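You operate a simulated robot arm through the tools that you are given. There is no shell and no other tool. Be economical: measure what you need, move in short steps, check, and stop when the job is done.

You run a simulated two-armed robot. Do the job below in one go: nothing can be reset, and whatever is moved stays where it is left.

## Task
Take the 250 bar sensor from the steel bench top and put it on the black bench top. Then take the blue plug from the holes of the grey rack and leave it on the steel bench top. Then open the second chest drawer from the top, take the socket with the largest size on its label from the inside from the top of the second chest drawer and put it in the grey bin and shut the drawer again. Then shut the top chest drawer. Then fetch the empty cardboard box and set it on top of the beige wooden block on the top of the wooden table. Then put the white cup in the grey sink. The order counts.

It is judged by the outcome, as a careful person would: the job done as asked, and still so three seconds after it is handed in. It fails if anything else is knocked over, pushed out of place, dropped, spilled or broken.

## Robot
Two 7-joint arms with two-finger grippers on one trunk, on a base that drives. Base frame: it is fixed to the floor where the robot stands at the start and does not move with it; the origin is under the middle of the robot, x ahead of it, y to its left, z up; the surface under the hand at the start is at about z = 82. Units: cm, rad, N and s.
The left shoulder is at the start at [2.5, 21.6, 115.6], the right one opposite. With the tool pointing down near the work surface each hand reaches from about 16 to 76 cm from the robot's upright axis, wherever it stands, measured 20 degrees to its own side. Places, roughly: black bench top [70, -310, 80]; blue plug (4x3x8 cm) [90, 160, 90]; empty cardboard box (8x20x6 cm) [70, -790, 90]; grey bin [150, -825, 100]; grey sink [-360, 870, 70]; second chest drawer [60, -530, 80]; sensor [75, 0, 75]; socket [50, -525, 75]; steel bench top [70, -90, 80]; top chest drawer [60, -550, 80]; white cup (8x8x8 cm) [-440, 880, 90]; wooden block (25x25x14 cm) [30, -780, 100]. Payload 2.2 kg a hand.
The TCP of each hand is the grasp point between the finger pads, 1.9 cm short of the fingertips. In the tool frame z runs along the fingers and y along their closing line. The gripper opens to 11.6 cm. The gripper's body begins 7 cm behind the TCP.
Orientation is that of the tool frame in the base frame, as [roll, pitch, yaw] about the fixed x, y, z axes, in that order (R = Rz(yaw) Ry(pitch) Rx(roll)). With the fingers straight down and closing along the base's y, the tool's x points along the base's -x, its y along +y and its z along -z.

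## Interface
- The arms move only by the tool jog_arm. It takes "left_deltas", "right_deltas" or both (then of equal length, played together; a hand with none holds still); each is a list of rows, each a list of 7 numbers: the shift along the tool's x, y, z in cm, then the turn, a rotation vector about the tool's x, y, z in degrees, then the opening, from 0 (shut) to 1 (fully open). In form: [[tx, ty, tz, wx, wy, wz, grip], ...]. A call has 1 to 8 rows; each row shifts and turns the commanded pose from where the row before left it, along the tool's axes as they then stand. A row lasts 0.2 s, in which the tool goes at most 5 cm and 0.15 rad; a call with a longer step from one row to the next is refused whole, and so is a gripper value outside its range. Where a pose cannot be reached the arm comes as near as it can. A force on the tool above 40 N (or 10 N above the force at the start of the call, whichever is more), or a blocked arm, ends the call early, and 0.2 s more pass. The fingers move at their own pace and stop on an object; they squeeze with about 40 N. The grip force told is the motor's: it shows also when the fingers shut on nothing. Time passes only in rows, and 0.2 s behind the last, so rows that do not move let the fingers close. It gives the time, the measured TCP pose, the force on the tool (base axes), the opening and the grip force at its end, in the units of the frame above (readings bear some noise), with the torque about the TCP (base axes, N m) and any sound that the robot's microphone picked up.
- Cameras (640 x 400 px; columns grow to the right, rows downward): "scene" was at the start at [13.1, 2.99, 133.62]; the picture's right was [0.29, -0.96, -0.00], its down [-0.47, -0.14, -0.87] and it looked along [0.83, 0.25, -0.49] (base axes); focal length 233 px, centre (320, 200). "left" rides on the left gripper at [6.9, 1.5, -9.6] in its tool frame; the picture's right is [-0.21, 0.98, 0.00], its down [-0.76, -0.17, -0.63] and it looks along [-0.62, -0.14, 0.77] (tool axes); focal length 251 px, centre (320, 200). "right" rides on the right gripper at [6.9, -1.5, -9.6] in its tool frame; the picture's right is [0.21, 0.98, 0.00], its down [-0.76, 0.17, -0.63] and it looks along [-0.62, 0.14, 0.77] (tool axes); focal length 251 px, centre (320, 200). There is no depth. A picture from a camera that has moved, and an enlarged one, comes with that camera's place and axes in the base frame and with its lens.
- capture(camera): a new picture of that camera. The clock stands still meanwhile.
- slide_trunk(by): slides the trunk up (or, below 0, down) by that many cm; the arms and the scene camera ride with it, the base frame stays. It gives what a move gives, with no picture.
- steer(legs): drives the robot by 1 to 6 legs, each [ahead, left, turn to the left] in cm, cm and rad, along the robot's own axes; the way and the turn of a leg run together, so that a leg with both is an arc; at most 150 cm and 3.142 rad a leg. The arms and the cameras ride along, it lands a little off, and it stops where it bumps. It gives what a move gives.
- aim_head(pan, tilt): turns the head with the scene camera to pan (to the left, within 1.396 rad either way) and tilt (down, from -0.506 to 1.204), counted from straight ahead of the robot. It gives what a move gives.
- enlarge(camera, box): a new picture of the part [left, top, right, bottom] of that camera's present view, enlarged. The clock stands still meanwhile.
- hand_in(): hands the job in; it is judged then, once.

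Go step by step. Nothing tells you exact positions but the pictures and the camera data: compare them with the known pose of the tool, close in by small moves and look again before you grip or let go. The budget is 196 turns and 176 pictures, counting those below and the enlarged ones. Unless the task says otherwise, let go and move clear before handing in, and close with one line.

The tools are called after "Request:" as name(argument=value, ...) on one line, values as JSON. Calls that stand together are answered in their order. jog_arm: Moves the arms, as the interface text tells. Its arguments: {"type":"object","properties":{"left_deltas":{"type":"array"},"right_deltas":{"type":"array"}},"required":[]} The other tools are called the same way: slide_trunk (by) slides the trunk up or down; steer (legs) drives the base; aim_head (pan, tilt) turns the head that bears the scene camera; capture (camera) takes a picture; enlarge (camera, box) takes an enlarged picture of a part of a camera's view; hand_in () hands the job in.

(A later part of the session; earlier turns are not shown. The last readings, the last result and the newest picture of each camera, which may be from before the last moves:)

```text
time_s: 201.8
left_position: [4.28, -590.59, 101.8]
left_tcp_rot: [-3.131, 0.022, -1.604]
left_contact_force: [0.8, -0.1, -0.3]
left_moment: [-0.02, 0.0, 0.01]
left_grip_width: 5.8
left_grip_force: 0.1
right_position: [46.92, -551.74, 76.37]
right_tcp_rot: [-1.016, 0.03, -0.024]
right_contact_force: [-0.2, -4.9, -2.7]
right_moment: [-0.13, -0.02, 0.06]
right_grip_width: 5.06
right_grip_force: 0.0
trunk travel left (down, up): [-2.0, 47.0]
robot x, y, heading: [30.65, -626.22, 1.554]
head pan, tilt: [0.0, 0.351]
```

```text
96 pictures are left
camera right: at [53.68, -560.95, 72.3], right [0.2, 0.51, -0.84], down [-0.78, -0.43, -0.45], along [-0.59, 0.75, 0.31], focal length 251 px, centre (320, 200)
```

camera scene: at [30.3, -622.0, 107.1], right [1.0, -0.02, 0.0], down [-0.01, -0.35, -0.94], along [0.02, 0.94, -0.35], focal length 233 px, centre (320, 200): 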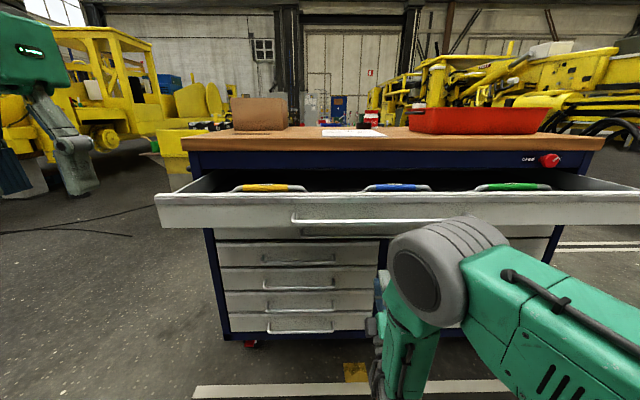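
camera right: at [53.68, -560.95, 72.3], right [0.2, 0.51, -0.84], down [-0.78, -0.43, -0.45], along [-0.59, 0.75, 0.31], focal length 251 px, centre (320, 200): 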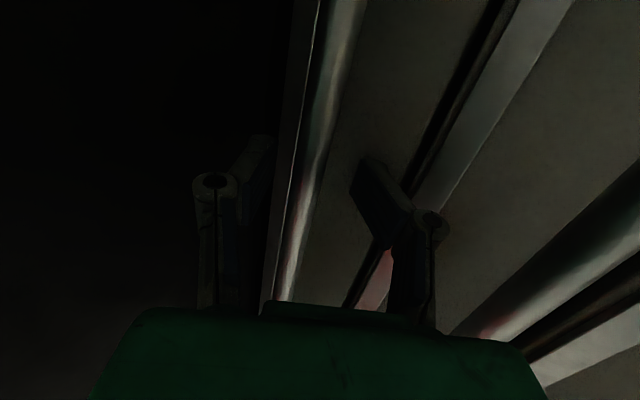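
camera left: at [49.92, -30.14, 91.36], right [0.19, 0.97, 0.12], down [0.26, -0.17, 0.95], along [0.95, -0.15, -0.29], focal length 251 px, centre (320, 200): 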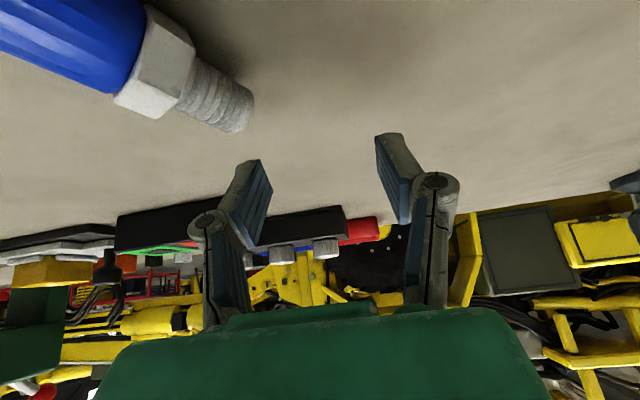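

The lower finger just touches the drawer face. I'll ease back 0.5 cm and close on the bar.

Request:
jog_arm(right_deltas=[[0, -0.4, -0.6, 0, 0, 0, 0.4], [0, 0, 0, 0, 0, 0, 0.2], [0, 0, 0, 0, 0, 0, 0.0], [0, 0, 0, 0, 0, 0, 0.0]])

Request:
capture(camera="right")

```text
time_s: 202.8
left_position: [4.35, -590.58, 101.85]
left_tcp_rot: [-3.131, 0.024, -1.604]
left_contact_force: [-1.1, -1.0, -0.3]
left_moment: [0.01, -0.03, 0.0]
left_grip_width: 5.81
left_grip_force: 0.0
right_position: [47.09, -552.56, 76.8]
right_tcp_rot: [-1.008, 0.028, -0.026]
right_contact_force: [1.5, 3.6, 17.3]
right_moment: [-0.02, -0.38, -0.2]
right_grip_width: 0.6
right_grip_force: 29.2
trunk travel left (down, up): [-2.0, 47.0]
robot x, y, heading: [30.21, -625.88, 1.551]
head pan, tilt: [0.0, 0.351]
```

```text
95 pictures are left
camera right: at [53.68, -561.73, 72.66], right [0.2, 0.52, -0.83], down [-0.78, -0.43, -0.46], along [-0.59, 0.74, 0.32], focal length 251 px, centre (320, 200)
```

right: 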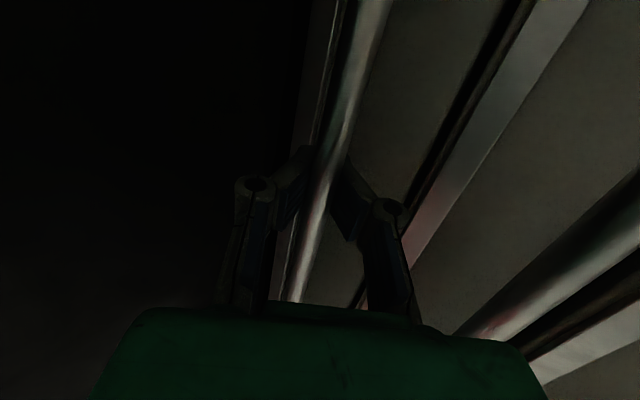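

The fingers hold the bar (0.6 cm). I'll pull by driving back a little and check that the drawer follows.

Request:
steer(legs=[[-10, 0, 0]])

Request:
capture(camera="right")

Request:
capture(camera="scene")

```text
time_s: 204.0
left_position: [4.24, -600.84, 101.95]
left_tcp_rot: [-3.131, 0.024, -1.603]
left_contact_force: [0.1, 0.6, 0.7]
left_moment: [0.04, 0.0, 0.01]
left_grip_width: 5.84
left_grip_force: 0.1
right_position: [47.05, -562.83, 76.72]
right_tcp_rot: [-1.01, 0.028, -0.03]
right_contact_force: [11.6, 1.5, 26.8]
right_moment: [-0.11, -0.24, -0.44]
right_grip_width: 0.62
right_grip_force: 29.5
trunk travel left (down, up): [-2.0, 47.0]
robot x, y, heading: [30.27, -635.91, 1.552]
head pan, tilt: [0.0, 0.351]
```

```text
94 pictures are left
camera right: at [53.65, -572.02, 72.67], right [0.21, 0.51, -0.83], down [-0.78, -0.42, -0.45], along [-0.59, 0.75, 0.32], focal length 251 px, centre (320, 200)
```

right: 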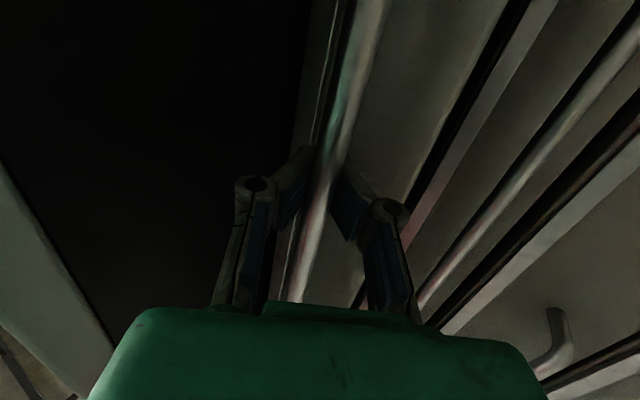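

```text
93 pictures are left
camera scene: at [30.38, -622.62, 107.19], right [1.0, -0.02, 0.0], down [-0.01, -0.34, -0.94], along [0.02, 0.94, -0.34], focal length 233 px, centre (320, 200)
```

scene: 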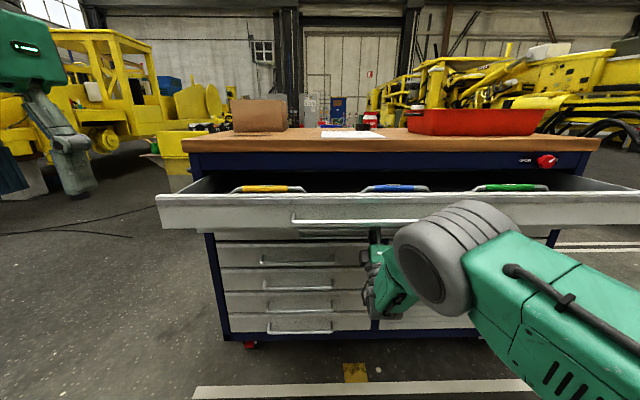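

The drawer follows. I'll relieve the small vertical load and keep pulling.

Request:
jog_arm(right_deltas=[[0, -0.3, 0.18, 0, 0, 0, 0.0], [0, 0, 0, 0, 0, 0, 0.0]])

Request:
steer(legs=[[-24, 0, 0]])

Request:
capture(camera="scene")

Request:
capture(camera="right")

```text
time_s: 204.6
left_position: [4.24, -600.76, 101.77]
left_tcp_rot: [-3.13, 0.023, -1.605]
left_contact_force: [0.5, 0.5, 0.1]
left_moment: [0.01, -0.04, 0.0]
left_grip_width: 5.83
left_grip_force: 0.0
right_position: [47.1, -562.71, 76.92]
right_tcp_rot: [-1.013, 0.029, -0.031]
right_contact_force: [1.2, 1.9, -1.6]
right_moment: [-0.01, 0.03, -0.02]
right_grip_width: 0.59
right_grip_force: 28.5
trunk travel left (down, up): [-2.0, 47.0]
robot x, y, heading: [30.33, -636.02, 1.552]
head pan, tilt: [0.0, 0.351]
```

```text
time_s: 206.3
left_position: [3.69, -624.55, 101.83]
left_tcp_rot: [-3.131, 0.025, -1.603]
left_contact_force: [0.9, -0.3, 0.0]
left_moment: [0.0, 0.01, 0.01]
left_grip_width: 5.78
left_grip_force: 0.1
right_position: [46.42, -586.21, 76.96]
right_tcp_rot: [-1.013, 0.029, -0.028]
right_contact_force: [0.6, -0.7, -0.1]
right_moment: [0.02, 0.01, -0.01]
right_grip_width: 0.0
right_grip_force: 28.2
trunk travel left (down, up): [-2.0, 47.0]
robot x, y, heading: [29.7, -659.97, 1.548]
head pan, tilt: [0.0, 0.351]
```

```text
92 pictures are left
camera scene: at [29.74, -645.88, 107.12], right [1.0, -0.02, 0.0], down [0.0, -0.35, -0.94], along [0.02, 0.94, -0.35], focal length 233 px, centre (320, 200)
```

scene: 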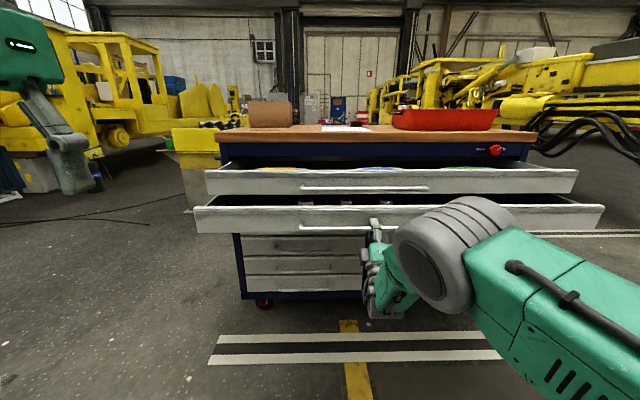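

```text
91 pictures are left
camera right: at [53.01, -595.6, 72.91], right [0.21, 0.51, -0.83], down [-0.78, -0.43, -0.45], along [-0.59, 0.75, 0.31], focal length 251 px, centre (320, 200)
```

right: 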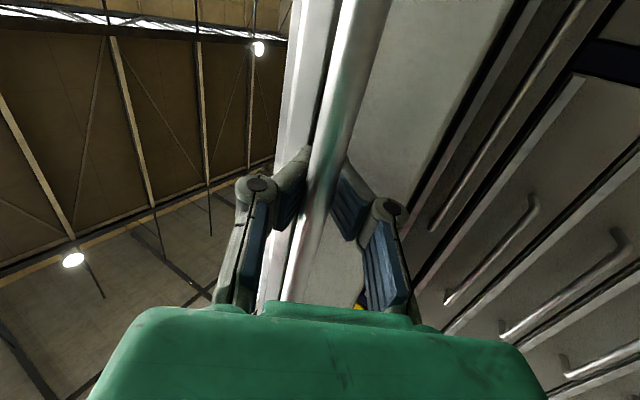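

The second drawer is now out further than the top one; the grip slid off at the end. I'll back the hand off, then raise the trunk and look into the drawer.

Request:
steer(legs=[[-12, 0, 0]])

Request:
slide_trunk(by=40)

Request:
aim_head(pan=-0.1, tilt=0.75)

Request:
capture(camera="scene")

Request:
enlarge(camera="scene", box=[220, 120, 420, 245])

```text
time_s: 207.5
left_position: [3.59, -633.7, 101.47]
left_tcp_rot: [-3.134, 0.01, -1.604]
left_contact_force: [0.0, 0.9, 0.1]
left_moment: [0.02, 0.0, -0.01]
left_grip_width: 5.78
left_grip_force: 0.1
right_position: [46.51, -595.18, 76.34]
right_tcp_rot: [-1.048, 0.032, -0.029]
right_contact_force: [1.2, 56.5, -22.3]
right_moment: [-0.08, -0.53, 0.62]
right_grip_width: 0.62
right_grip_force: 34.4
trunk travel left (down, up): [-2.0, 47.0]
robot x, y, heading: [29.8, -668.94, 1.555]
head pan, tilt: [0.0, 0.351]
stopped in leg 1: the force on the tool passed its limit at 116 N (the readings are from after the stop); the commanded pose is now the measured one
```

```text
time_s: 208.0
left_position: [3.72, -633.75, 101.82]
left_tcp_rot: [-3.134, -0.012, -1.605]
left_contact_force: [0.8, 0.1, 0.5]
left_moment: [-0.04, 0.02, 0.01]
left_grip_width: 5.8
left_grip_force: 0.1
right_position: [46.68, -595.44, 76.33]
right_tcp_rot: [-1.08, 0.033, -0.03]
right_contact_force: [1.2, 79.4, -36.4]
right_moment: [-0.12, -0.23, 0.27]
right_grip_width: 0.79
right_grip_force: 36.4
trunk travel left (down, up): [-2.9, 46.1]
robot x, y, heading: [29.38, -668.59, 1.55]
head pan, tilt: [0.0, 0.351]
stopped: the force on the tool passed its limit at 74 N (the readings are from after the stop); the commanded pose is now the measured one
```

```text
time_s: 208.9
left_position: [3.82, -633.82, 101.73]
left_tcp_rot: [-3.134, -0.012, -1.603]
left_contact_force: [1.2, -0.6, 0.5]
left_moment: [0.0, -0.03, 0.0]
left_grip_width: 5.8
left_grip_force: 0.0
right_position: [46.59, -595.47, 76.44]
right_tcp_rot: [-1.08, 0.035, -0.032]
right_contact_force: [-2.2, 84.8, -39.2]
right_moment: [-0.05, -0.26, 0.3]
right_grip_width: 1.15
right_grip_force: 38.4
trunk travel left (down, up): [-2.9, 46.1]
robot x, y, heading: [29.59, -668.41, 1.55]
head pan, tilt: [-0.099, 0.75]
```

```text
90 pictures are left
camera scene: at [30.48, -654.27, 104.21], right [0.99, -0.12, 0.0], down [-0.08, -0.69, -0.72], along [0.09, 0.71, -0.7], focal length 233 px, centre (320, 200)
```

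scene: 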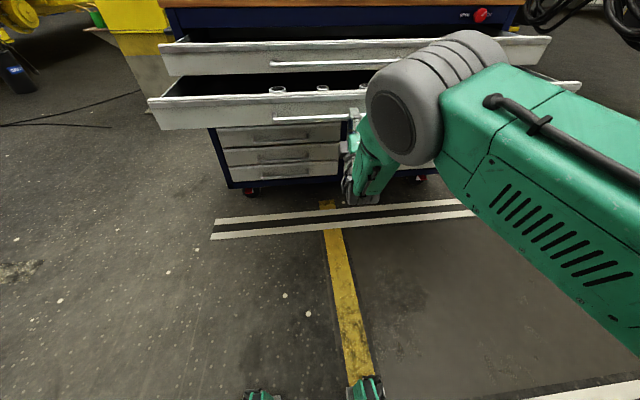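

```text
3.20 times, centred on (320, 182) of scene
camera zoom: at [30.48, -654.27, 104.21], right [0.99, -0.12, 0.0], down [-0.08, -0.69, -0.72], along [0.09, 0.71, -0.7], focal length 744 px, centre (320, 256)
```

zoom: 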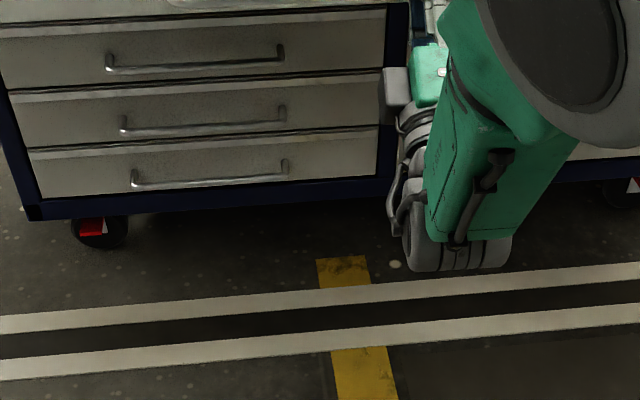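

The fingers still held the bar and the drawer has now reached its stop (about 44 cm open). I'll open the fingers and back off along the tool.

Request:
jog_arm(right_deltas=[[0, 0, 0, 0, 0, 0, 0.3], [0, 0, 0, 0, 0, 0, 0.4], [0, 0, 0, 0, 0, 0, 0.4]])

Request:
jog_arm(right_deltas=[[0, 0, -3, 0, 0, 0, 0.4], [0, 0, -3, 0, 0, 0, 0.4], [0, 0, 0, 0, 0, 0, 0.4]])

Request:
steer(legs=[[-10, 0, 0]])

Request:
capture(camera="right")

```text
time_s: 209.7
left_position: [3.77, -635.0, 102.54]
left_tcp_rot: [-3.134, 0.016, -1.604]
left_contact_force: [-0.1, 0.2, -0.5]
left_moment: [0.02, -0.02, 0.04]
left_grip_width: 5.81
left_grip_force: 0.1
right_position: [46.46, -596.42, 77.74]
right_tcp_rot: [-1.046, 0.031, -0.029]
right_contact_force: [0.3, 0.4, -0.6]
right_moment: [-0.03, -0.01, -0.04]
right_grip_width: 4.73
right_grip_force: 0.8
trunk travel left (down, up): [-2.9, 46.1]
robot x, y, heading: [29.42, -668.36, 1.551]
head pan, tilt: [-0.099, 0.75]
```

```text
time_s: 210.5
left_position: [3.82, -635.02, 102.63]
left_tcp_rot: [-3.137, 0.014, -1.605]
left_contact_force: [0.0, -0.5, 0.1]
left_moment: [0.0, 0.0, 0.01]
left_grip_width: 5.77
left_grip_force: 0.1
right_position: [46.26, -601.54, 74.58]
right_tcp_rot: [-1.049, 0.033, -0.029]
right_contact_force: [0.2, -0.5, -0.4]
right_moment: [0.01, 0.01, 0.02]
right_grip_width: 4.65
right_grip_force: 0.0
trunk travel left (down, up): [-2.9, 46.1]
robot x, y, heading: [29.79, -668.89, 1.553]
head pan, tilt: [-0.099, 0.75]
```

```text
time_s: 211.7
left_position: [3.55, -645.06, 102.61]
left_tcp_rot: [-3.134, 0.016, -1.603]
left_contact_force: [0.1, 0.7, -0.1]
left_moment: [-0.03, 0.0, 0.01]
left_grip_width: 5.82
left_grip_force: 0.0
right_position: [46.01, -611.59, 74.56]
right_tcp_rot: [-1.047, 0.033, -0.028]
right_contact_force: [0.1, -0.4, -0.3]
right_moment: [-0.05, -0.01, 0.0]
right_grip_width: 4.6
right_grip_force: 0.1
trunk travel left (down, up): [-2.9, 46.1]
robot x, y, heading: [29.4, -678.61, 1.553]
head pan, tilt: [-0.099, 0.75]
```

```text
88 pictures are left
camera right: at [52.65, -620.95, 70.89], right [0.2, 0.48, -0.85], down [-0.78, -0.44, -0.44], along [-0.59, 0.76, 0.29], focal length 251 px, centre (320, 200)
```

right: 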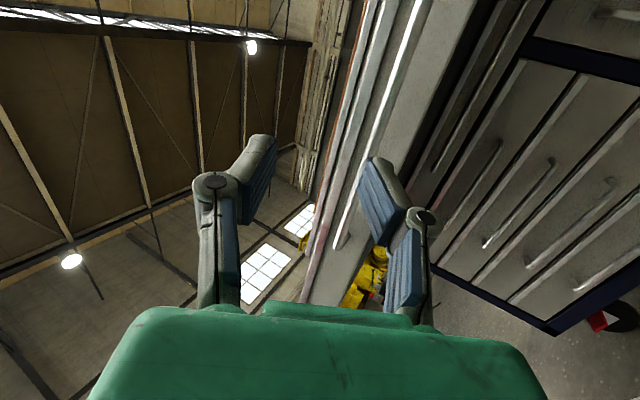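

Clear. Now I'll raise the trunk fully and look down into the drawer.

Request:
slide_trunk(by=40)

Request:
aim_head(pan=-0.1, tilt=0.75)

Request:
capture(camera="scene")

```text
time_s: 215.5
left_position: [3.66, -644.96, 142.4]
left_tcp_rot: [-3.134, 0.009, -1.603]
left_contact_force: [-0.2, 0.0, -0.3]
left_moment: [-0.02, -0.04, 0.01]
left_grip_width: 5.8
left_grip_force: 0.1
right_position: [46.04, -611.58, 114.73]
right_tcp_rot: [-1.046, 0.032, -0.027]
right_contact_force: [0.1, 0.7, 1.3]
right_moment: [-0.01, -0.03, -0.01]
right_grip_width: 4.62
right_grip_force: 0.1
trunk travel left (down, up): [-42.9, 6.1]
robot x, y, heading: [29.49, -678.54, 1.552]
head pan, tilt: [-0.099, 0.75]
```

```text
time_s: 216.1
left_position: [3.63, -645.04, 142.34]
left_tcp_rot: [-3.134, 0.008, -1.603]
left_contact_force: [0.3, 0.6, 0.0]
left_moment: [0.0, 0.02, 0.03]
left_grip_width: 5.81
left_grip_force: 0.1
right_position: [46.07, -611.58, 114.74]
right_tcp_rot: [-1.046, 0.032, -0.03]
right_contact_force: [-0.2, 0.4, -0.4]
right_moment: [-0.02, 0.02, 0.02]
right_grip_width: 4.62
right_grip_force: 0.1
trunk travel left (down, up): [-42.9, 6.1]
robot x, y, heading: [29.2, -678.76, 1.551]
head pan, tilt: [-0.099, 0.75]
```

```text
87 pictures are left
camera scene: at [30.12, -665.63, 144.43], right [0.99, -0.12, 0.0], down [-0.08, -0.68, -0.73], along [0.09, 0.72, -0.68], focal length 233 px, centre (320, 200)
```

scene: 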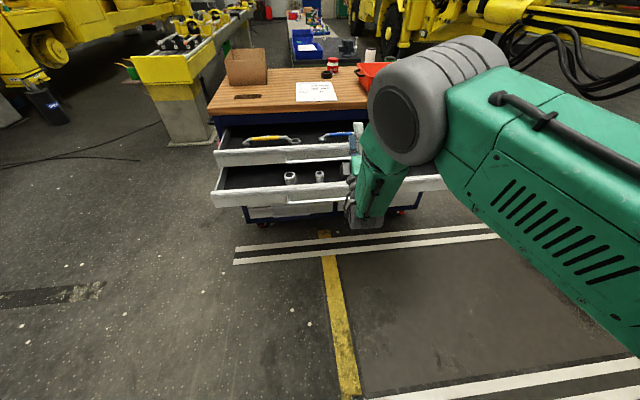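

The arm hides part of the drawer. I'll turn the right hand to point down and bring it aside.

Request:
jog_arm(right_deltas=[[0, 0, 0, -8.5, 0, 0, 0.6], [0, 0, 0, -8.5, 0, 0, 0.6], [0, 0, 0, -8.5, 0, 0, 0.6], [0, 0, 0, -8.5, 0, 0, 0.6], [0, 0, 0, -8.5, 0, 0, 0.6], [0, 0, 0, -8.5, 0, 0, 0.6], [0, 0, 0, -8.5, 0, 0, 0.6], [0, 0, 0, -8.5, 0, 0, 0.6]])

Request:
jog_arm(right_deltas=[[0, 0, 0, -8.5, 0, 0, 0.6], [0, 0, 0, -8.5, 0, 0, 0.6], [0, 0, 0, -8.5, 0, 0, 0.6], [0, 0, 0, -8.5, 0, 0, 0.6], [0, 0, 0, -8.5, 0, 0, 0.6], [0, 0, 0, -8.5, 0, 0, 0.6], [0, 0, 0, 0, 0, 0, 0.6]])

Request:
capture(camera="right")

Request:
capture(camera="scene")

```text
time_s: 217.9
left_position: [3.55, -645.08, 142.49]
left_tcp_rot: [-3.136, 0.007, -1.604]
left_contact_force: [-0.3, 0.4, -0.3]
left_moment: [0.01, 0.0, 0.0]
left_grip_width: 5.77
left_grip_force: 0.0
right_position: [46.01, -611.64, 114.86]
right_tcp_rot: [-2.233, 0.035, -0.028]
right_contact_force: [0.3, 0.7, 0.0]
right_moment: [-0.03, -0.01, 0.02]
right_grip_width: 6.94
right_grip_force: 0.0
trunk travel left (down, up): [-42.9, 6.1]
robot x, y, heading: [29.39, -678.52, 1.55]
head pan, tilt: [-0.099, 0.75]
```

```text
time_s: 219.5
left_position: [3.51, -645.15, 142.45]
left_tcp_rot: [-3.136, 0.007, -1.603]
left_contact_force: [0.3, -0.9, -0.1]
left_moment: [-0.02, 0.0, 0.01]
left_grip_width: 5.82
left_grip_force: 0.0
right_position: [45.96, -611.64, 114.8]
right_tcp_rot: [-3.121, 0.029, -0.028]
right_contact_force: [-0.5, -0.5, 0.8]
right_moment: [0.04, -0.01, -0.02]
right_grip_width: 6.95
right_grip_force: 0.0
trunk travel left (down, up): [-42.9, 6.1]
robot x, y, heading: [29.01, -678.56, 1.552]
head pan, tilt: [-0.099, 0.75]
```

```text
86 pictures are left
camera right: at [53.25, -610.6, 124.25], right [0.19, -0.98, -0.02], down [-0.74, -0.16, 0.65], along [-0.64, -0.1, -0.76], focal length 251 px, centre (320, 200)
```

right: 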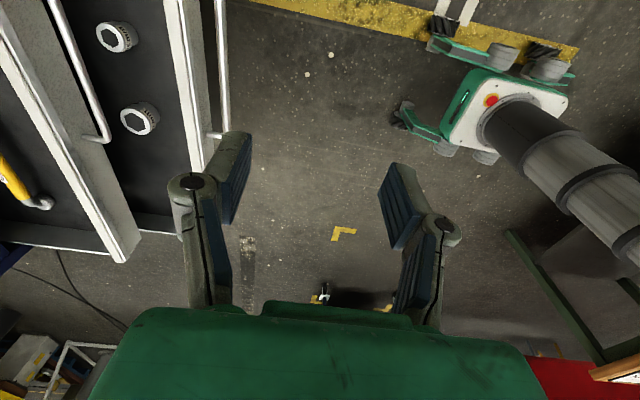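

```text
85 pictures are left
camera scene: at [29.91, -665.65, 144.44], right [0.99, -0.12, 0.0], down [-0.08, -0.68, -0.73], along [0.09, 0.72, -0.68], focal length 233 px, centre (320, 200)
```

scene: 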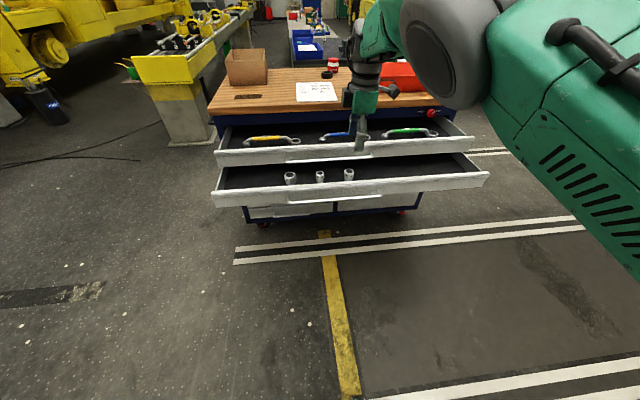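

Three sockets are visible in the drawer, clear of the top drawer. I'll zoom in on their labels.

Request:
enlarge(camera="scene", box=[278, 162, 362, 190])

Request:
enlarge(camera="right", box=[80, 10, 180, 150])

```text
7.62 times, centred on (320, 176) of scene
camera zoom: at [29.91, -665.65, 144.44], right [0.99, -0.12, 0.0], down [-0.08, -0.68, -0.73], along [0.09, 0.72, -0.68], focal length 1772 px, centre (320, 383)
```

zoom: 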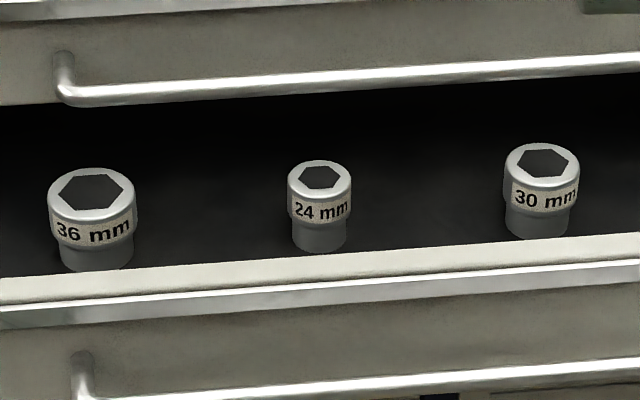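

```text
2.86 times, centred on (130, 80) of right
camera zoom: at [53.25, -610.6, 124.25], right [0.19, -0.98, -0.02], down [-0.74, -0.16, 0.65], along [-0.64, -0.1, -0.76], focal length 718 px, centre (863, 543)
```

zoom: 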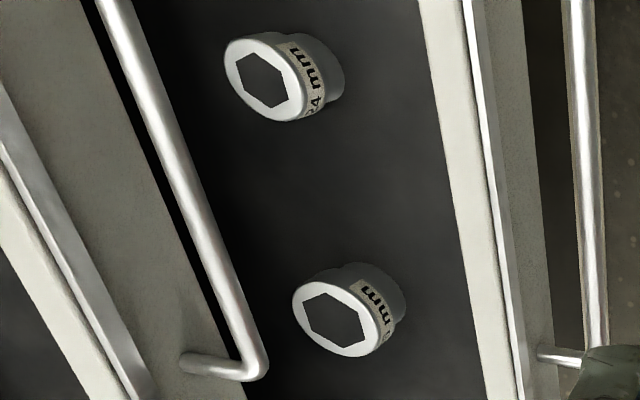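

The 36 mm socket (leftmost) is the largest. It triangulates to about [26.9, -578.6], top z≈79.5, just in front of the top drawer's handle. I'll use the left hand, so I'm moving it inward and pulling the right hand back.

Request:
jog_arm(left_deltas=[[0, -3.9, 2.5, 0, -7, 0, 0.65], [0, -3.9, 2.5, 0, -7, 0, 0.65], [0, -3.9, 2.5, 0, 0, 0, 0.65], [0, -3.9, 2.5, 0, 0, 0, 0.65], [0, -3.9, 2.5, 0, 0, 0, 0.65], [0, -3.7, 2.5, 0, 0, 0, 0.65], [0, 0, 0, 0, 0, 0, 0.65]], right_deltas=[[2, 3, -2, 0, 0, 0, 0.6], [2, 4, -2, 0, 0, 0, 0.6], [2, 4, -2, 0, 0, 0, 0.6], [2, 4, -2, 0, 0, 0, 0.6], [0, 3, 0, 0, 0, 0, 0.6], [0, 0, 0, 0, 0, 0, 0.6], [0, 0, 0, 0, 0, 0, 0.6]])

Request:
steer(legs=[[38, 0, 0]])

Request:
capture(camera="left")

Request:
capture(camera="scene")

```text
time_s: 220.4
left_position: [16.71, -644.57, 135.12]
left_tcp_rot: [-3.139, 0.263, -1.603]
left_contact_force: [0.2, -0.8, 1.1]
left_moment: [0.03, 0.03, 0.0]
left_grip_width: 7.53
left_grip_force: 0.1
right_position: [54.49, -626.77, 109.23]
right_tcp_rot: [2.935, 0.055, -0.079]
right_contact_force: [0.1, 0.7, 0.1]
right_moment: [-0.03, 0.05, -0.02]
right_grip_width: 6.95
right_grip_force: 0.1
trunk travel left (down, up): [-42.9, 6.1]
robot x, y, heading: [29.49, -678.78, 1.551]
head pan, tilt: [-0.099, 0.75]
stopped in row 4 (right hand): the arm was blocked; the commanded pose is now the measured one
```

```text
time_s: 222.8
left_position: [16.63, -606.73, 135.01]
left_tcp_rot: [-3.136, 0.265, -1.603]
left_contact_force: [-0.3, -0.3, -0.1]
left_moment: [-0.01, 0.01, 0.0]
left_grip_width: 7.58
left_grip_force: 0.0
right_position: [54.23, -588.65, 109.77]
right_tcp_rot: [2.943, 0.053, -0.075]
right_contact_force: [0.0, -0.7, 0.2]
right_moment: [-0.02, -0.02, -0.01]
right_grip_width: 6.96
right_grip_force: 0.1
trunk travel left (down, up): [-42.9, 6.1]
robot x, y, heading: [30.01, -640.53, 1.554]
head pan, tilt: [-0.099, 0.75]
```

```text
82 pictures are left
camera left: at [14.69, -615.83, 142.51], right [-0.97, 0.24, 0.05], down [0.18, 0.56, 0.81], along [0.17, 0.79, -0.58], focal length 251 px, centre (320, 200)
```

left: 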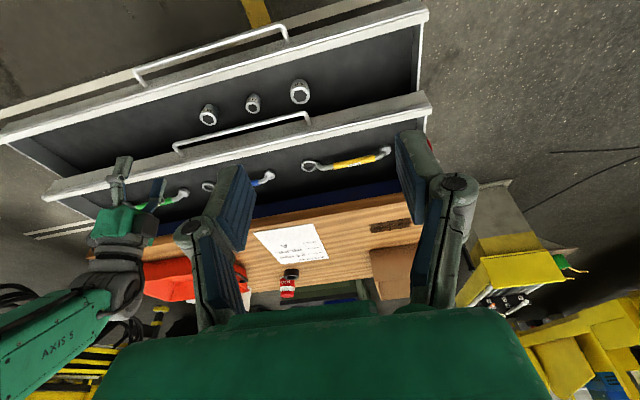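

```text
81 pictures are left
camera scene: at [30.66, -627.75, 144.45], right [0.99, -0.12, 0.0], down [-0.08, -0.68, -0.73], along [0.09, 0.72, -0.68], focal length 233 px, centre (320, 200)
```

scene: 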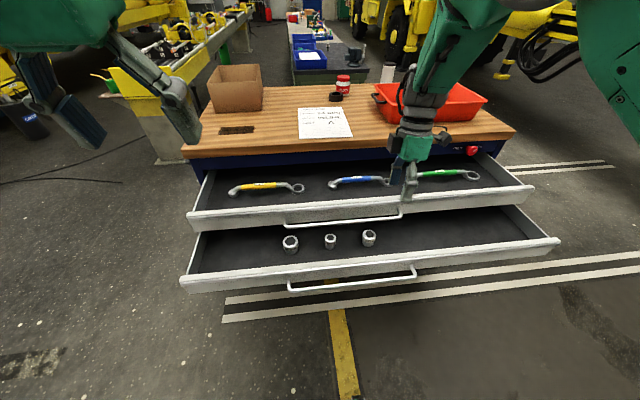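

The updated socket estimate is [26.4, -579.5, 79.5]. I'll move the left hand down towards it with the arm alone.

Request:
jog_arm(left_deltas=[[-1.56, -0.98, 4.57, 0, 0, 0, 0.65], [-1.56, -0.98, 4.57, 0, 0, 0, 0.65], [-1.56, -0.98, 4.57, 0, 0, 0, 0.65], [-1.56, -0.98, 4.57, 0, 0, 0, 0.65], [-1.56, -0.98, 4.57, 0, 0, 0, 0.65], [-1.56, -0.98, 4.57, 0, 0, 0, 0.65], [-1.56, -0.98, 4.57, 0, 0, 0, 0.65], [-1.56, -0.98, 4.57, 0, 0, 0, 0.65]])

Request:
capture(camera="left")

```text
time_s: 224.6
left_position: [24.96, -584.5, 103.82]
left_tcp_rot: [-3.105, 0.266, -1.565]
left_contact_force: [0.2, 1.0, 0.4]
left_moment: [-0.04, 0.01, 0.0]
left_grip_width: 7.52
left_grip_force: 0.1
right_position: [54.85, -588.61, 109.63]
right_tcp_rot: [2.941, 0.064, -0.08]
right_contact_force: [-0.2, 0.7, -0.7]
right_moment: [-0.04, -0.02, 0.03]
right_grip_width: 6.96
right_grip_force: 0.0
trunk travel left (down, up): [-42.9, 6.1]
robot x, y, heading: [30.09, -640.28, 1.554]
head pan, tilt: [-0.099, 0.75]
```

```text
80 pictures are left
camera left: at [23.08, -593.67, 111.28], right [-0.98, 0.21, 0.02], down [0.14, 0.56, 0.81], along [0.16, 0.8, -0.58], focal length 251 px, centre (320, 200)
```

left: 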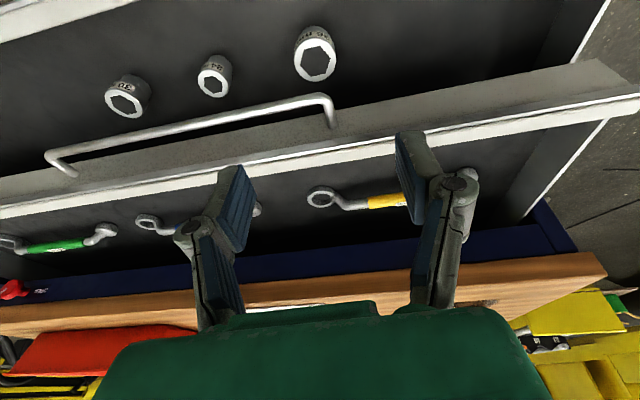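

The top drawer's handle bar is close behind the socket, so I'll tilt the hand to 20° and approach along the tool axis, checking midway.

Request:
jog_arm(left_deltas=[[0, -0.3, 0, 0, -5, 0, 0.65], [0.48, -0.3, 3.9, 0, 0, 0, 0.65], [0.48, -0.3, 3.9, 0, 0, 0, 0.65], [0.48, -0.3, 3.9, 0, 0, 0, 0.65], [0.48, 0, 3.9, 0, 0, 0, 0.65], [0, 0, 0, 0, 0, 0, 0.65]])

Request:
capture(camera="left")

Request:
capture(camera="scene")

```text
time_s: 226.0
left_position: [27.24, -581.93, 87.9]
left_tcp_rot: [-3.141, 0.354, -1.605]
left_contact_force: [0.1, 0.2, 0.5]
left_moment: [0.04, -0.01, 0.0]
left_grip_width: 7.57
left_grip_force: 0.1
right_position: [54.75, -588.97, 109.89]
right_tcp_rot: [2.945, 0.063, -0.082]
right_contact_force: [-0.3, -0.4, -0.5]
right_moment: [0.0, 0.01, 0.04]
right_grip_width: 6.96
right_grip_force: 0.1
trunk travel left (down, up): [-42.9, 6.1]
robot x, y, heading: [29.92, -640.51, 1.552]
head pan, tilt: [-0.099, 0.75]
```

```text
79 pictures are left
camera left: at [25.25, -591.84, 94.56], right [-0.97, 0.24, 0.07], down [0.18, 0.48, 0.86], along [0.17, 0.84, -0.51], focal length 251 px, centre (320, 200)
```

left: 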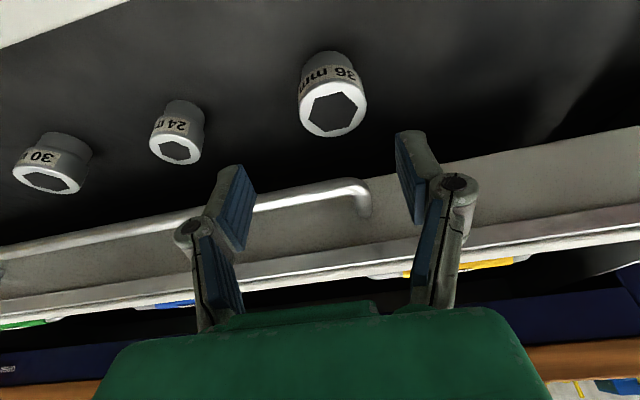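

```text
78 pictures are left
camera scene: at [31.18, -627.45, 144.43], right [0.99, -0.12, 0.0], down [-0.08, -0.68, -0.73], along [0.09, 0.72, -0.69], focal length 233 px, centre (320, 200)
```

scene: 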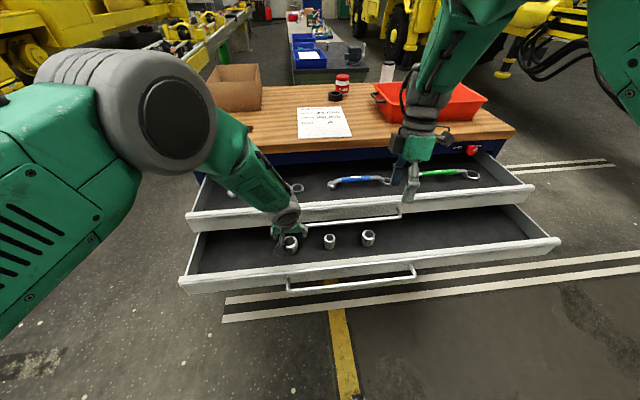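

The socket is confirmed at [26.3, -579.0, 79] and the handle bar at y≈-575.6. I'll make the final approach of 11 cm.

Request:
jog_arm(left_deltas=[[0.32, 0.3, 3.6, 0, 0, 0, 0.65], [0.32, 0.3, 3.6, 0, 0, 0, 0.65], [0.32, 0.25, 3.4, 0, 0, 0, 0.65], [0, 0, 0, 0, 0, 0, 0.65]])

Request:
capture(camera="left")

```text
time_s: 227.0
left_position: [26.44, -579.08, 77.56]
left_tcp_rot: [-3.141, 0.354, -1.605]
left_contact_force: [-0.7, -0.3, -0.3]
left_moment: [0.01, 0.0, 0.01]
left_grip_width: 7.56
left_grip_force: 0.0
right_position: [54.88, -588.9, 109.84]
right_tcp_rot: [2.944, 0.062, -0.08]
right_contact_force: [0.6, 0.0, -0.8]
right_moment: [0.0, 0.05, -0.02]
right_grip_width: 6.94
right_grip_force: 0.0
trunk travel left (down, up): [-42.9, 6.1]
robot x, y, heading: [29.88, -640.74, 1.548]
head pan, tilt: [-0.099, 0.75]
```

```text
77 pictures are left
camera left: at [24.46, -588.89, 84.16], right [-0.97, 0.23, 0.07], down [0.18, 0.48, 0.86], along [0.17, 0.84, -0.51], focal length 251 px, centre (320, 200)
```

left: 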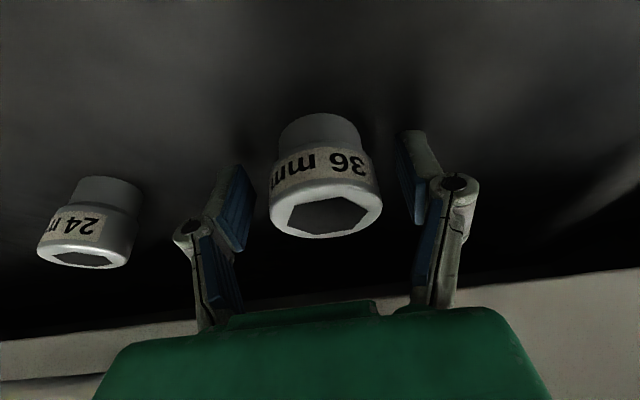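

It sits centred at TCP depth, so I'll close and lift along the reverse path.

Request:
jog_arm(left_deltas=[[0, 0, 0, 0, 0, 0, 0.5], [0, 0, 0, 0, 0, 0, 0.3], [0, 0, 0, 0, 0, 0, 0.3]])

Request:
jog_arm(left_deltas=[[-0.3, 0, -1.5, 0, 0, 0, 0.3], [-0.3, 0, -3.4, 0, 0, 0, 0.3], [-0.3, 0, -3.6, 0, 0, 0, 0.3], [-0.5, 0, -4, 0, 0, 0, 0.3], [-0.5, 0, -4, 0, 0, 0, 0.3], [0, 0, -4.5, 0, 0, 0, 0.3]])

Request:
capture(camera="left")

```text
time_s: 227.8
left_position: [26.47, -579.0, 77.51]
left_tcp_rot: [-3.14, 0.355, -1.605]
left_contact_force: [-0.1, 0.5, 0.2]
left_moment: [0.03, 0.0, -0.02]
left_grip_width: 5.28
left_grip_force: 39.8
right_position: [54.87, -588.85, 109.91]
right_tcp_rot: [2.945, 0.063, -0.081]
right_contact_force: [0.5, 0.1, 0.6]
right_moment: [0.01, -0.01, -0.03]
right_grip_width: 6.99
right_grip_force: 0.0
trunk travel left (down, up): [-42.9, 6.1]
robot x, y, heading: [29.59, -640.3, 1.552]
head pan, tilt: [-0.099, 0.75]
```

```text
time_s: 229.2
left_position: [24.95, -584.68, 97.23]
left_tcp_rot: [-3.128, 0.333, -1.57]
left_contact_force: [0.5, -0.7, -1.7]
left_moment: [0.01, -0.04, -0.01]
left_grip_width: 5.14
left_grip_force: 40.3
right_position: [54.65, -588.82, 110.01]
right_tcp_rot: [2.947, 0.065, -0.079]
right_contact_force: [-0.4, -0.3, 0.6]
right_moment: [0.02, 0.0, 0.0]
right_grip_width: 6.95
right_grip_force: 0.0
trunk travel left (down, up): [-42.9, 6.1]
robot x, y, heading: [29.86, -640.66, 1.559]
head pan, tilt: [-0.099, 0.75]
```

```text
76 pictures are left
camera left: at [23.27, -594.38, 104.08], right [-0.98, 0.21, 0.06], down [0.16, 0.51, 0.85], along [0.15, 0.84, -0.53], focal length 251 px, centre (320, 200)
```

left: 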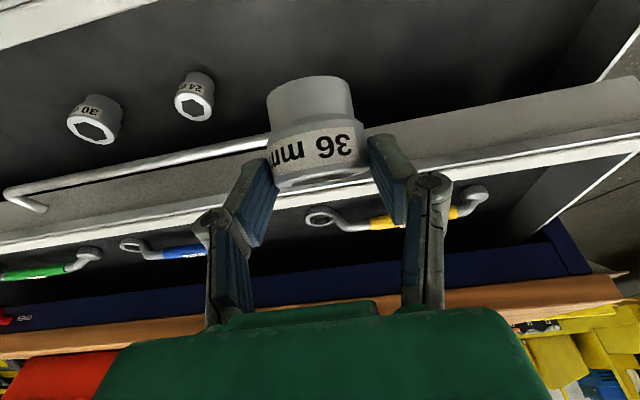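

The 36 mm socket is held. I'll back away, turn right and look at the table for the grey bin.

Request:
steer(legs=[[-42, 0, 0], [0, 0, -1.56]])

Request:
aim_head(pan=-0.7, tilt=0.5)

Request:
capture(camera="scene")

```text
time_s: 235.6
left_position: [85.73, -677.24, 98.22]
left_tcp_rot: [-3.12, 0.35, -3.134]
left_contact_force: [0.5, -0.5, -1.5]
left_moment: [0.0, 0.0, 0.04]
left_grip_width: 5.19
left_grip_force: 40.2
right_position: [81.1, -706.58, 109.78]
right_tcp_rot: [2.946, 0.061, -1.648]
right_contact_force: [0.1, 0.2, -0.2]
right_moment: [0.04, 0.01, 0.01]
right_grip_width: 6.98
right_grip_force: 0.1
trunk travel left (down, up): [-42.9, 6.1]
robot x, y, heading: [29.43, -682.38, -0.014]
head pan, tilt: [-0.099, 0.75]
```

```text
time_s: 236.6
left_position: [85.45, -676.87, 98.48]
left_tcp_rot: [-3.109, 0.349, -3.121]
left_contact_force: [0.7, -1.0, -1.5]
left_moment: [-0.01, 0.0, 0.0]
left_grip_width: 5.16
left_grip_force: 39.9
right_position: [80.65, -706.81, 110.02]
right_tcp_rot: [2.946, 0.068, -1.649]
right_contact_force: [0.2, 0.2, 0.2]
right_moment: [-0.01, 0.02, 0.05]
right_grip_width: 6.97
right_grip_force: 0.0
trunk travel left (down, up): [-42.9, 6.1]
robot x, y, heading: [29.57, -681.81, -0.01]
head pan, tilt: [-0.7, 0.499]
```

```text
75 pictures are left
camera scene: at [40.66, -687.9, 146.61], right [-0.65, -0.76, 0.0], down [-0.37, 0.31, -0.88], along [0.66, -0.57, -0.48], focal length 233 px, centre (320, 200)
```

scene: 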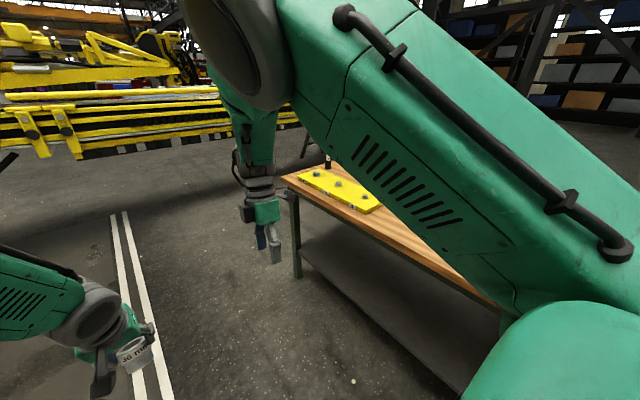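

The table's near end is at x≈169. I'll move ahead 75 cm and turn to face the table.

Request:
steer(legs=[[75, 0, 0], [0, 0, -1.56]])

Request:
aim_head(pan=0.1, tilt=0.5)

Request:
capture(camera="scene")

```text
time_s: 244.4
left_position: [109.7, -739.62, 98.71]
left_tcp_rot: [-3.109, 0.353, 1.599]
left_contact_force: [0.5, -0.6, -2.1]
left_moment: [0.01, -0.01, 0.02]
left_grip_width: 5.14
left_grip_force: 39.8
right_position: [79.73, -734.91, 110.03]
right_tcp_rot: [2.948, 0.068, 3.068]
right_contact_force: [-0.1, -0.7, 0.3]
right_moment: [-0.01, 0.01, 0.02]
right_grip_width: 6.98
right_grip_force: 0.1
trunk travel left (down, up): [-42.9, 6.1]
robot x, y, heading: [104.24, -682.96, -1.58]
head pan, tilt: [-0.7, 0.499]
```

```text
time_s: 245.5
left_position: [109.96, -739.41, 98.92]
left_tcp_rot: [-3.103, 0.352, 1.609]
left_contact_force: [-0.3, -0.2, -1.9]
left_moment: [0.04, -0.01, -0.01]
left_grip_width: 5.13
left_grip_force: 39.8
right_position: [79.57, -734.56, 110.15]
right_tcp_rot: [2.949, 0.071, 3.062]
right_contact_force: [0.1, 0.1, 0.1]
right_moment: [-0.01, -0.01, -0.01]
right_grip_width: 6.97
right_grip_force: 0.1
trunk travel left (down, up): [-42.9, 6.1]
robot x, y, heading: [103.97, -683.27, -1.574]
head pan, tilt: [0.099, 0.499]
```

```text
74 pictures are left
camera scene: at [104.84, -696.56, 146.6], right [-1.0, -0.09, 0.0], down [-0.04, 0.48, -0.88], along [0.08, -0.87, -0.48], focal length 233 px, centre (320, 200)
```

scene: 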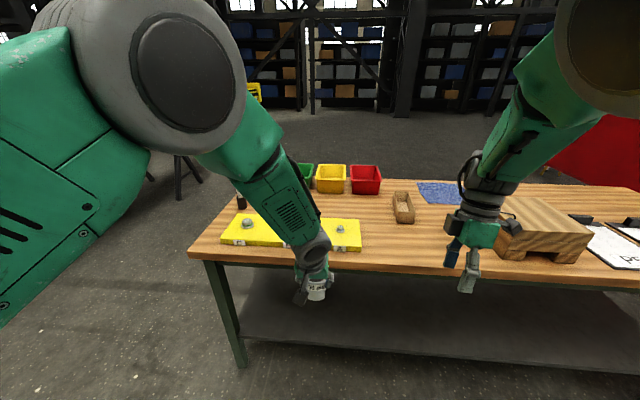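

The coloured bins are at the back of the table; the grey one is probably hidden behind my arm. I'll shift left 35 cm and forward 30 cm, then look.

Request:
steer(legs=[[0, 35, 0], [30, 0, 0]])

Request:
aim_head(pan=-0.1, tilt=0.6)

Request:
capture(camera="scene")

Request:
capture(camera="left")

```text
time_s: 249.5
left_position: [144.39, -769.55, 99.29]
left_tcp_rot: [-3.104, 0.356, 1.614]
left_contact_force: [-0.6, -0.3, -2.0]
left_moment: [-0.02, -0.02, 0.0]
left_grip_width: 5.15
left_grip_force: 40.0
right_position: [114.19, -764.54, 110.31]
right_tcp_rot: [2.956, 0.075, 3.071]
right_contact_force: [-0.4, -0.3, 0.7]
right_moment: [0.01, 0.01, -0.01]
right_grip_width: 6.94
right_grip_force: 0.0
trunk travel left (down, up): [-42.9, 6.1]
robot x, y, heading: [138.72, -713.64, -1.58]
head pan, tilt: [0.099, 0.499]
```

```text
time_s: 250.2
left_position: [145.49, -769.57, 99.36]
left_tcp_rot: [-3.084, 0.356, 1.629]
left_contact_force: [1.0, -0.2, -1.3]
left_moment: [0.02, 0.01, 0.01]
left_grip_width: 5.14
left_grip_force: 39.5
right_position: [115.03, -764.36, 110.77]
right_tcp_rot: [2.96, 0.071, 3.07]
right_contact_force: [0.5, 0.9, 0.5]
right_moment: [0.01, 0.04, 0.04]
right_grip_width: 6.96
right_grip_force: 0.1
trunk travel left (down, up): [-42.9, 6.1]
robot x, y, heading: [138.88, -713.3, -1.572]
head pan, tilt: [-0.099, 0.6]
```

```text
73 pictures are left
camera scene: at [138.97, -726.34, 145.7], right [-0.99, 0.1, 0.01], down [0.05, 0.57, -0.82], along [-0.09, -0.82, -0.57], focal length 233 px, centre (320, 200)
```

scene: 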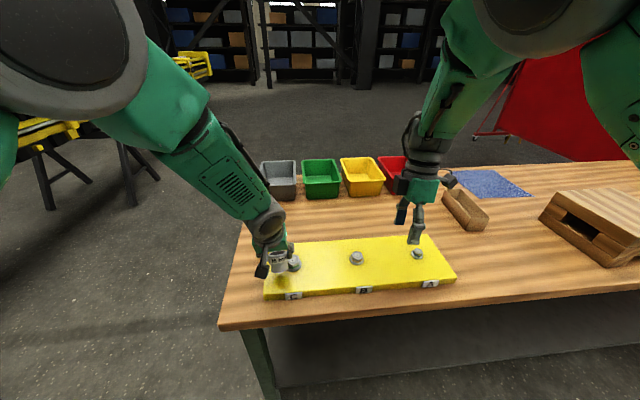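

```text
72 pictures are left
camera left: at [146.87, -759.63, 105.93], right [0.99, -0.16, 0.02], down [-0.1, -0.49, 0.86], along [-0.13, -0.86, -0.5], focal length 251 px, centre (320, 200)
```

left: 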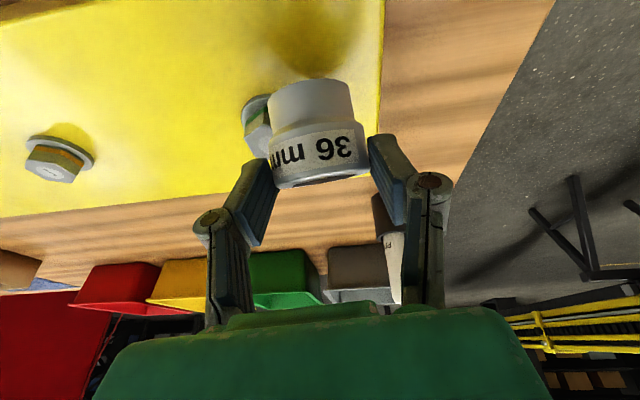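

The grey bin is the leftmost, at about [148, -830], only 20 cm from the table's end at x≈169. A small bottle stands near [161, -809]. It's easier to approach from the table's end, so I'll lift the hand and drive around.

Request:
jog_arm(left_deltas=[[-1.6, 0, -4.2, 0, 0, 0, 0.3], [-1.6, 0, -4.2, 0, 0, 0, 0.3], [-0.5, 0, -1.5, 0, 0, 0, 0.3], [0, 0, 0, 0, 0, 0, 0.3]])

Request:
steer(legs=[[0, 98, 0], [0, 0, -1.571]])

Request:
aim_head(pan=0.5, tilt=0.5)

Request:
capture(camera="scene")

```text
time_s: 251.2
left_position: [145.21, -769.3, 109.97]
left_tcp_rot: [-3.097, 0.36, 1.614]
left_contact_force: [0.2, 0.9, -1.9]
left_moment: [-0.04, 0.02, 0.0]
left_grip_width: 5.16
left_grip_force: 40.2
right_position: [114.55, -764.38, 110.78]
right_tcp_rot: [2.961, 0.075, 3.07]
right_contact_force: [0.0, 0.7, -0.7]
right_moment: [0.01, 0.01, 0.02]
right_grip_width: 6.97
right_grip_force: 0.0
trunk travel left (down, up): [-42.9, 6.1]
robot x, y, heading: [138.62, -712.91, -1.575]
head pan, tilt: [-0.099, 0.6]
```

```text
time_s: 260.1
left_position: [180.92, -719.48, 110.02]
left_tcp_rot: [-3.097, 0.36, 0.031]
left_contact_force: [0.2, 0.1, -1.5]
left_moment: [0.02, 0.02, 0.01]
left_grip_width: 5.15
left_grip_force: 40.5
right_position: [186.28, -688.86, 110.74]
right_tcp_rot: [2.956, 0.077, 1.479]
right_contact_force: [-0.6, -0.6, -0.3]
right_moment: [-0.01, -0.02, 0.0]
right_grip_width: 6.98
right_grip_force: 0.0
trunk travel left (down, up): [-42.9, 6.1]
robot x, y, heading: [236.96, -713.96, 3.118]
head pan, tilt: [-0.099, 0.6]
```

```text
time_s: 261.1
left_position: [181.44, -719.64, 110.28]
left_tcp_rot: [-3.097, 0.364, 0.029]
left_contact_force: [-0.4, 0.3, -1.7]
left_moment: [0.0, -0.02, -0.02]
left_grip_width: 5.15
left_grip_force: 40.0
right_position: [186.77, -688.64, 110.75]
right_tcp_rot: [2.96, 0.082, 1.478]
right_contact_force: [0.8, -0.3, -0.3]
right_moment: [0.01, -0.04, 0.0]
right_grip_width: 6.96
right_grip_force: 0.0
trunk travel left (down, up): [-42.9, 6.1]
robot x, y, heading: [237.41, -714.24, 3.118]
head pan, tilt: [0.499, 0.499]
```

```text
71 pictures are left
camera scene: at [224.45, -717.86, 146.62], right [-0.46, 0.89, 0.0], down [0.43, 0.22, -0.88], along [-0.78, -0.4, -0.48], focal length 233 px, centre (320, 200)
```

scene: 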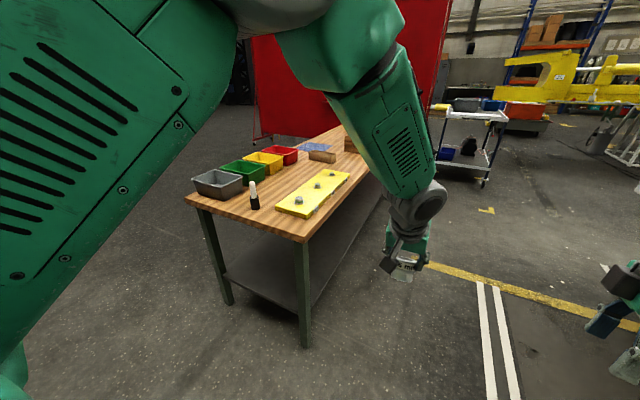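

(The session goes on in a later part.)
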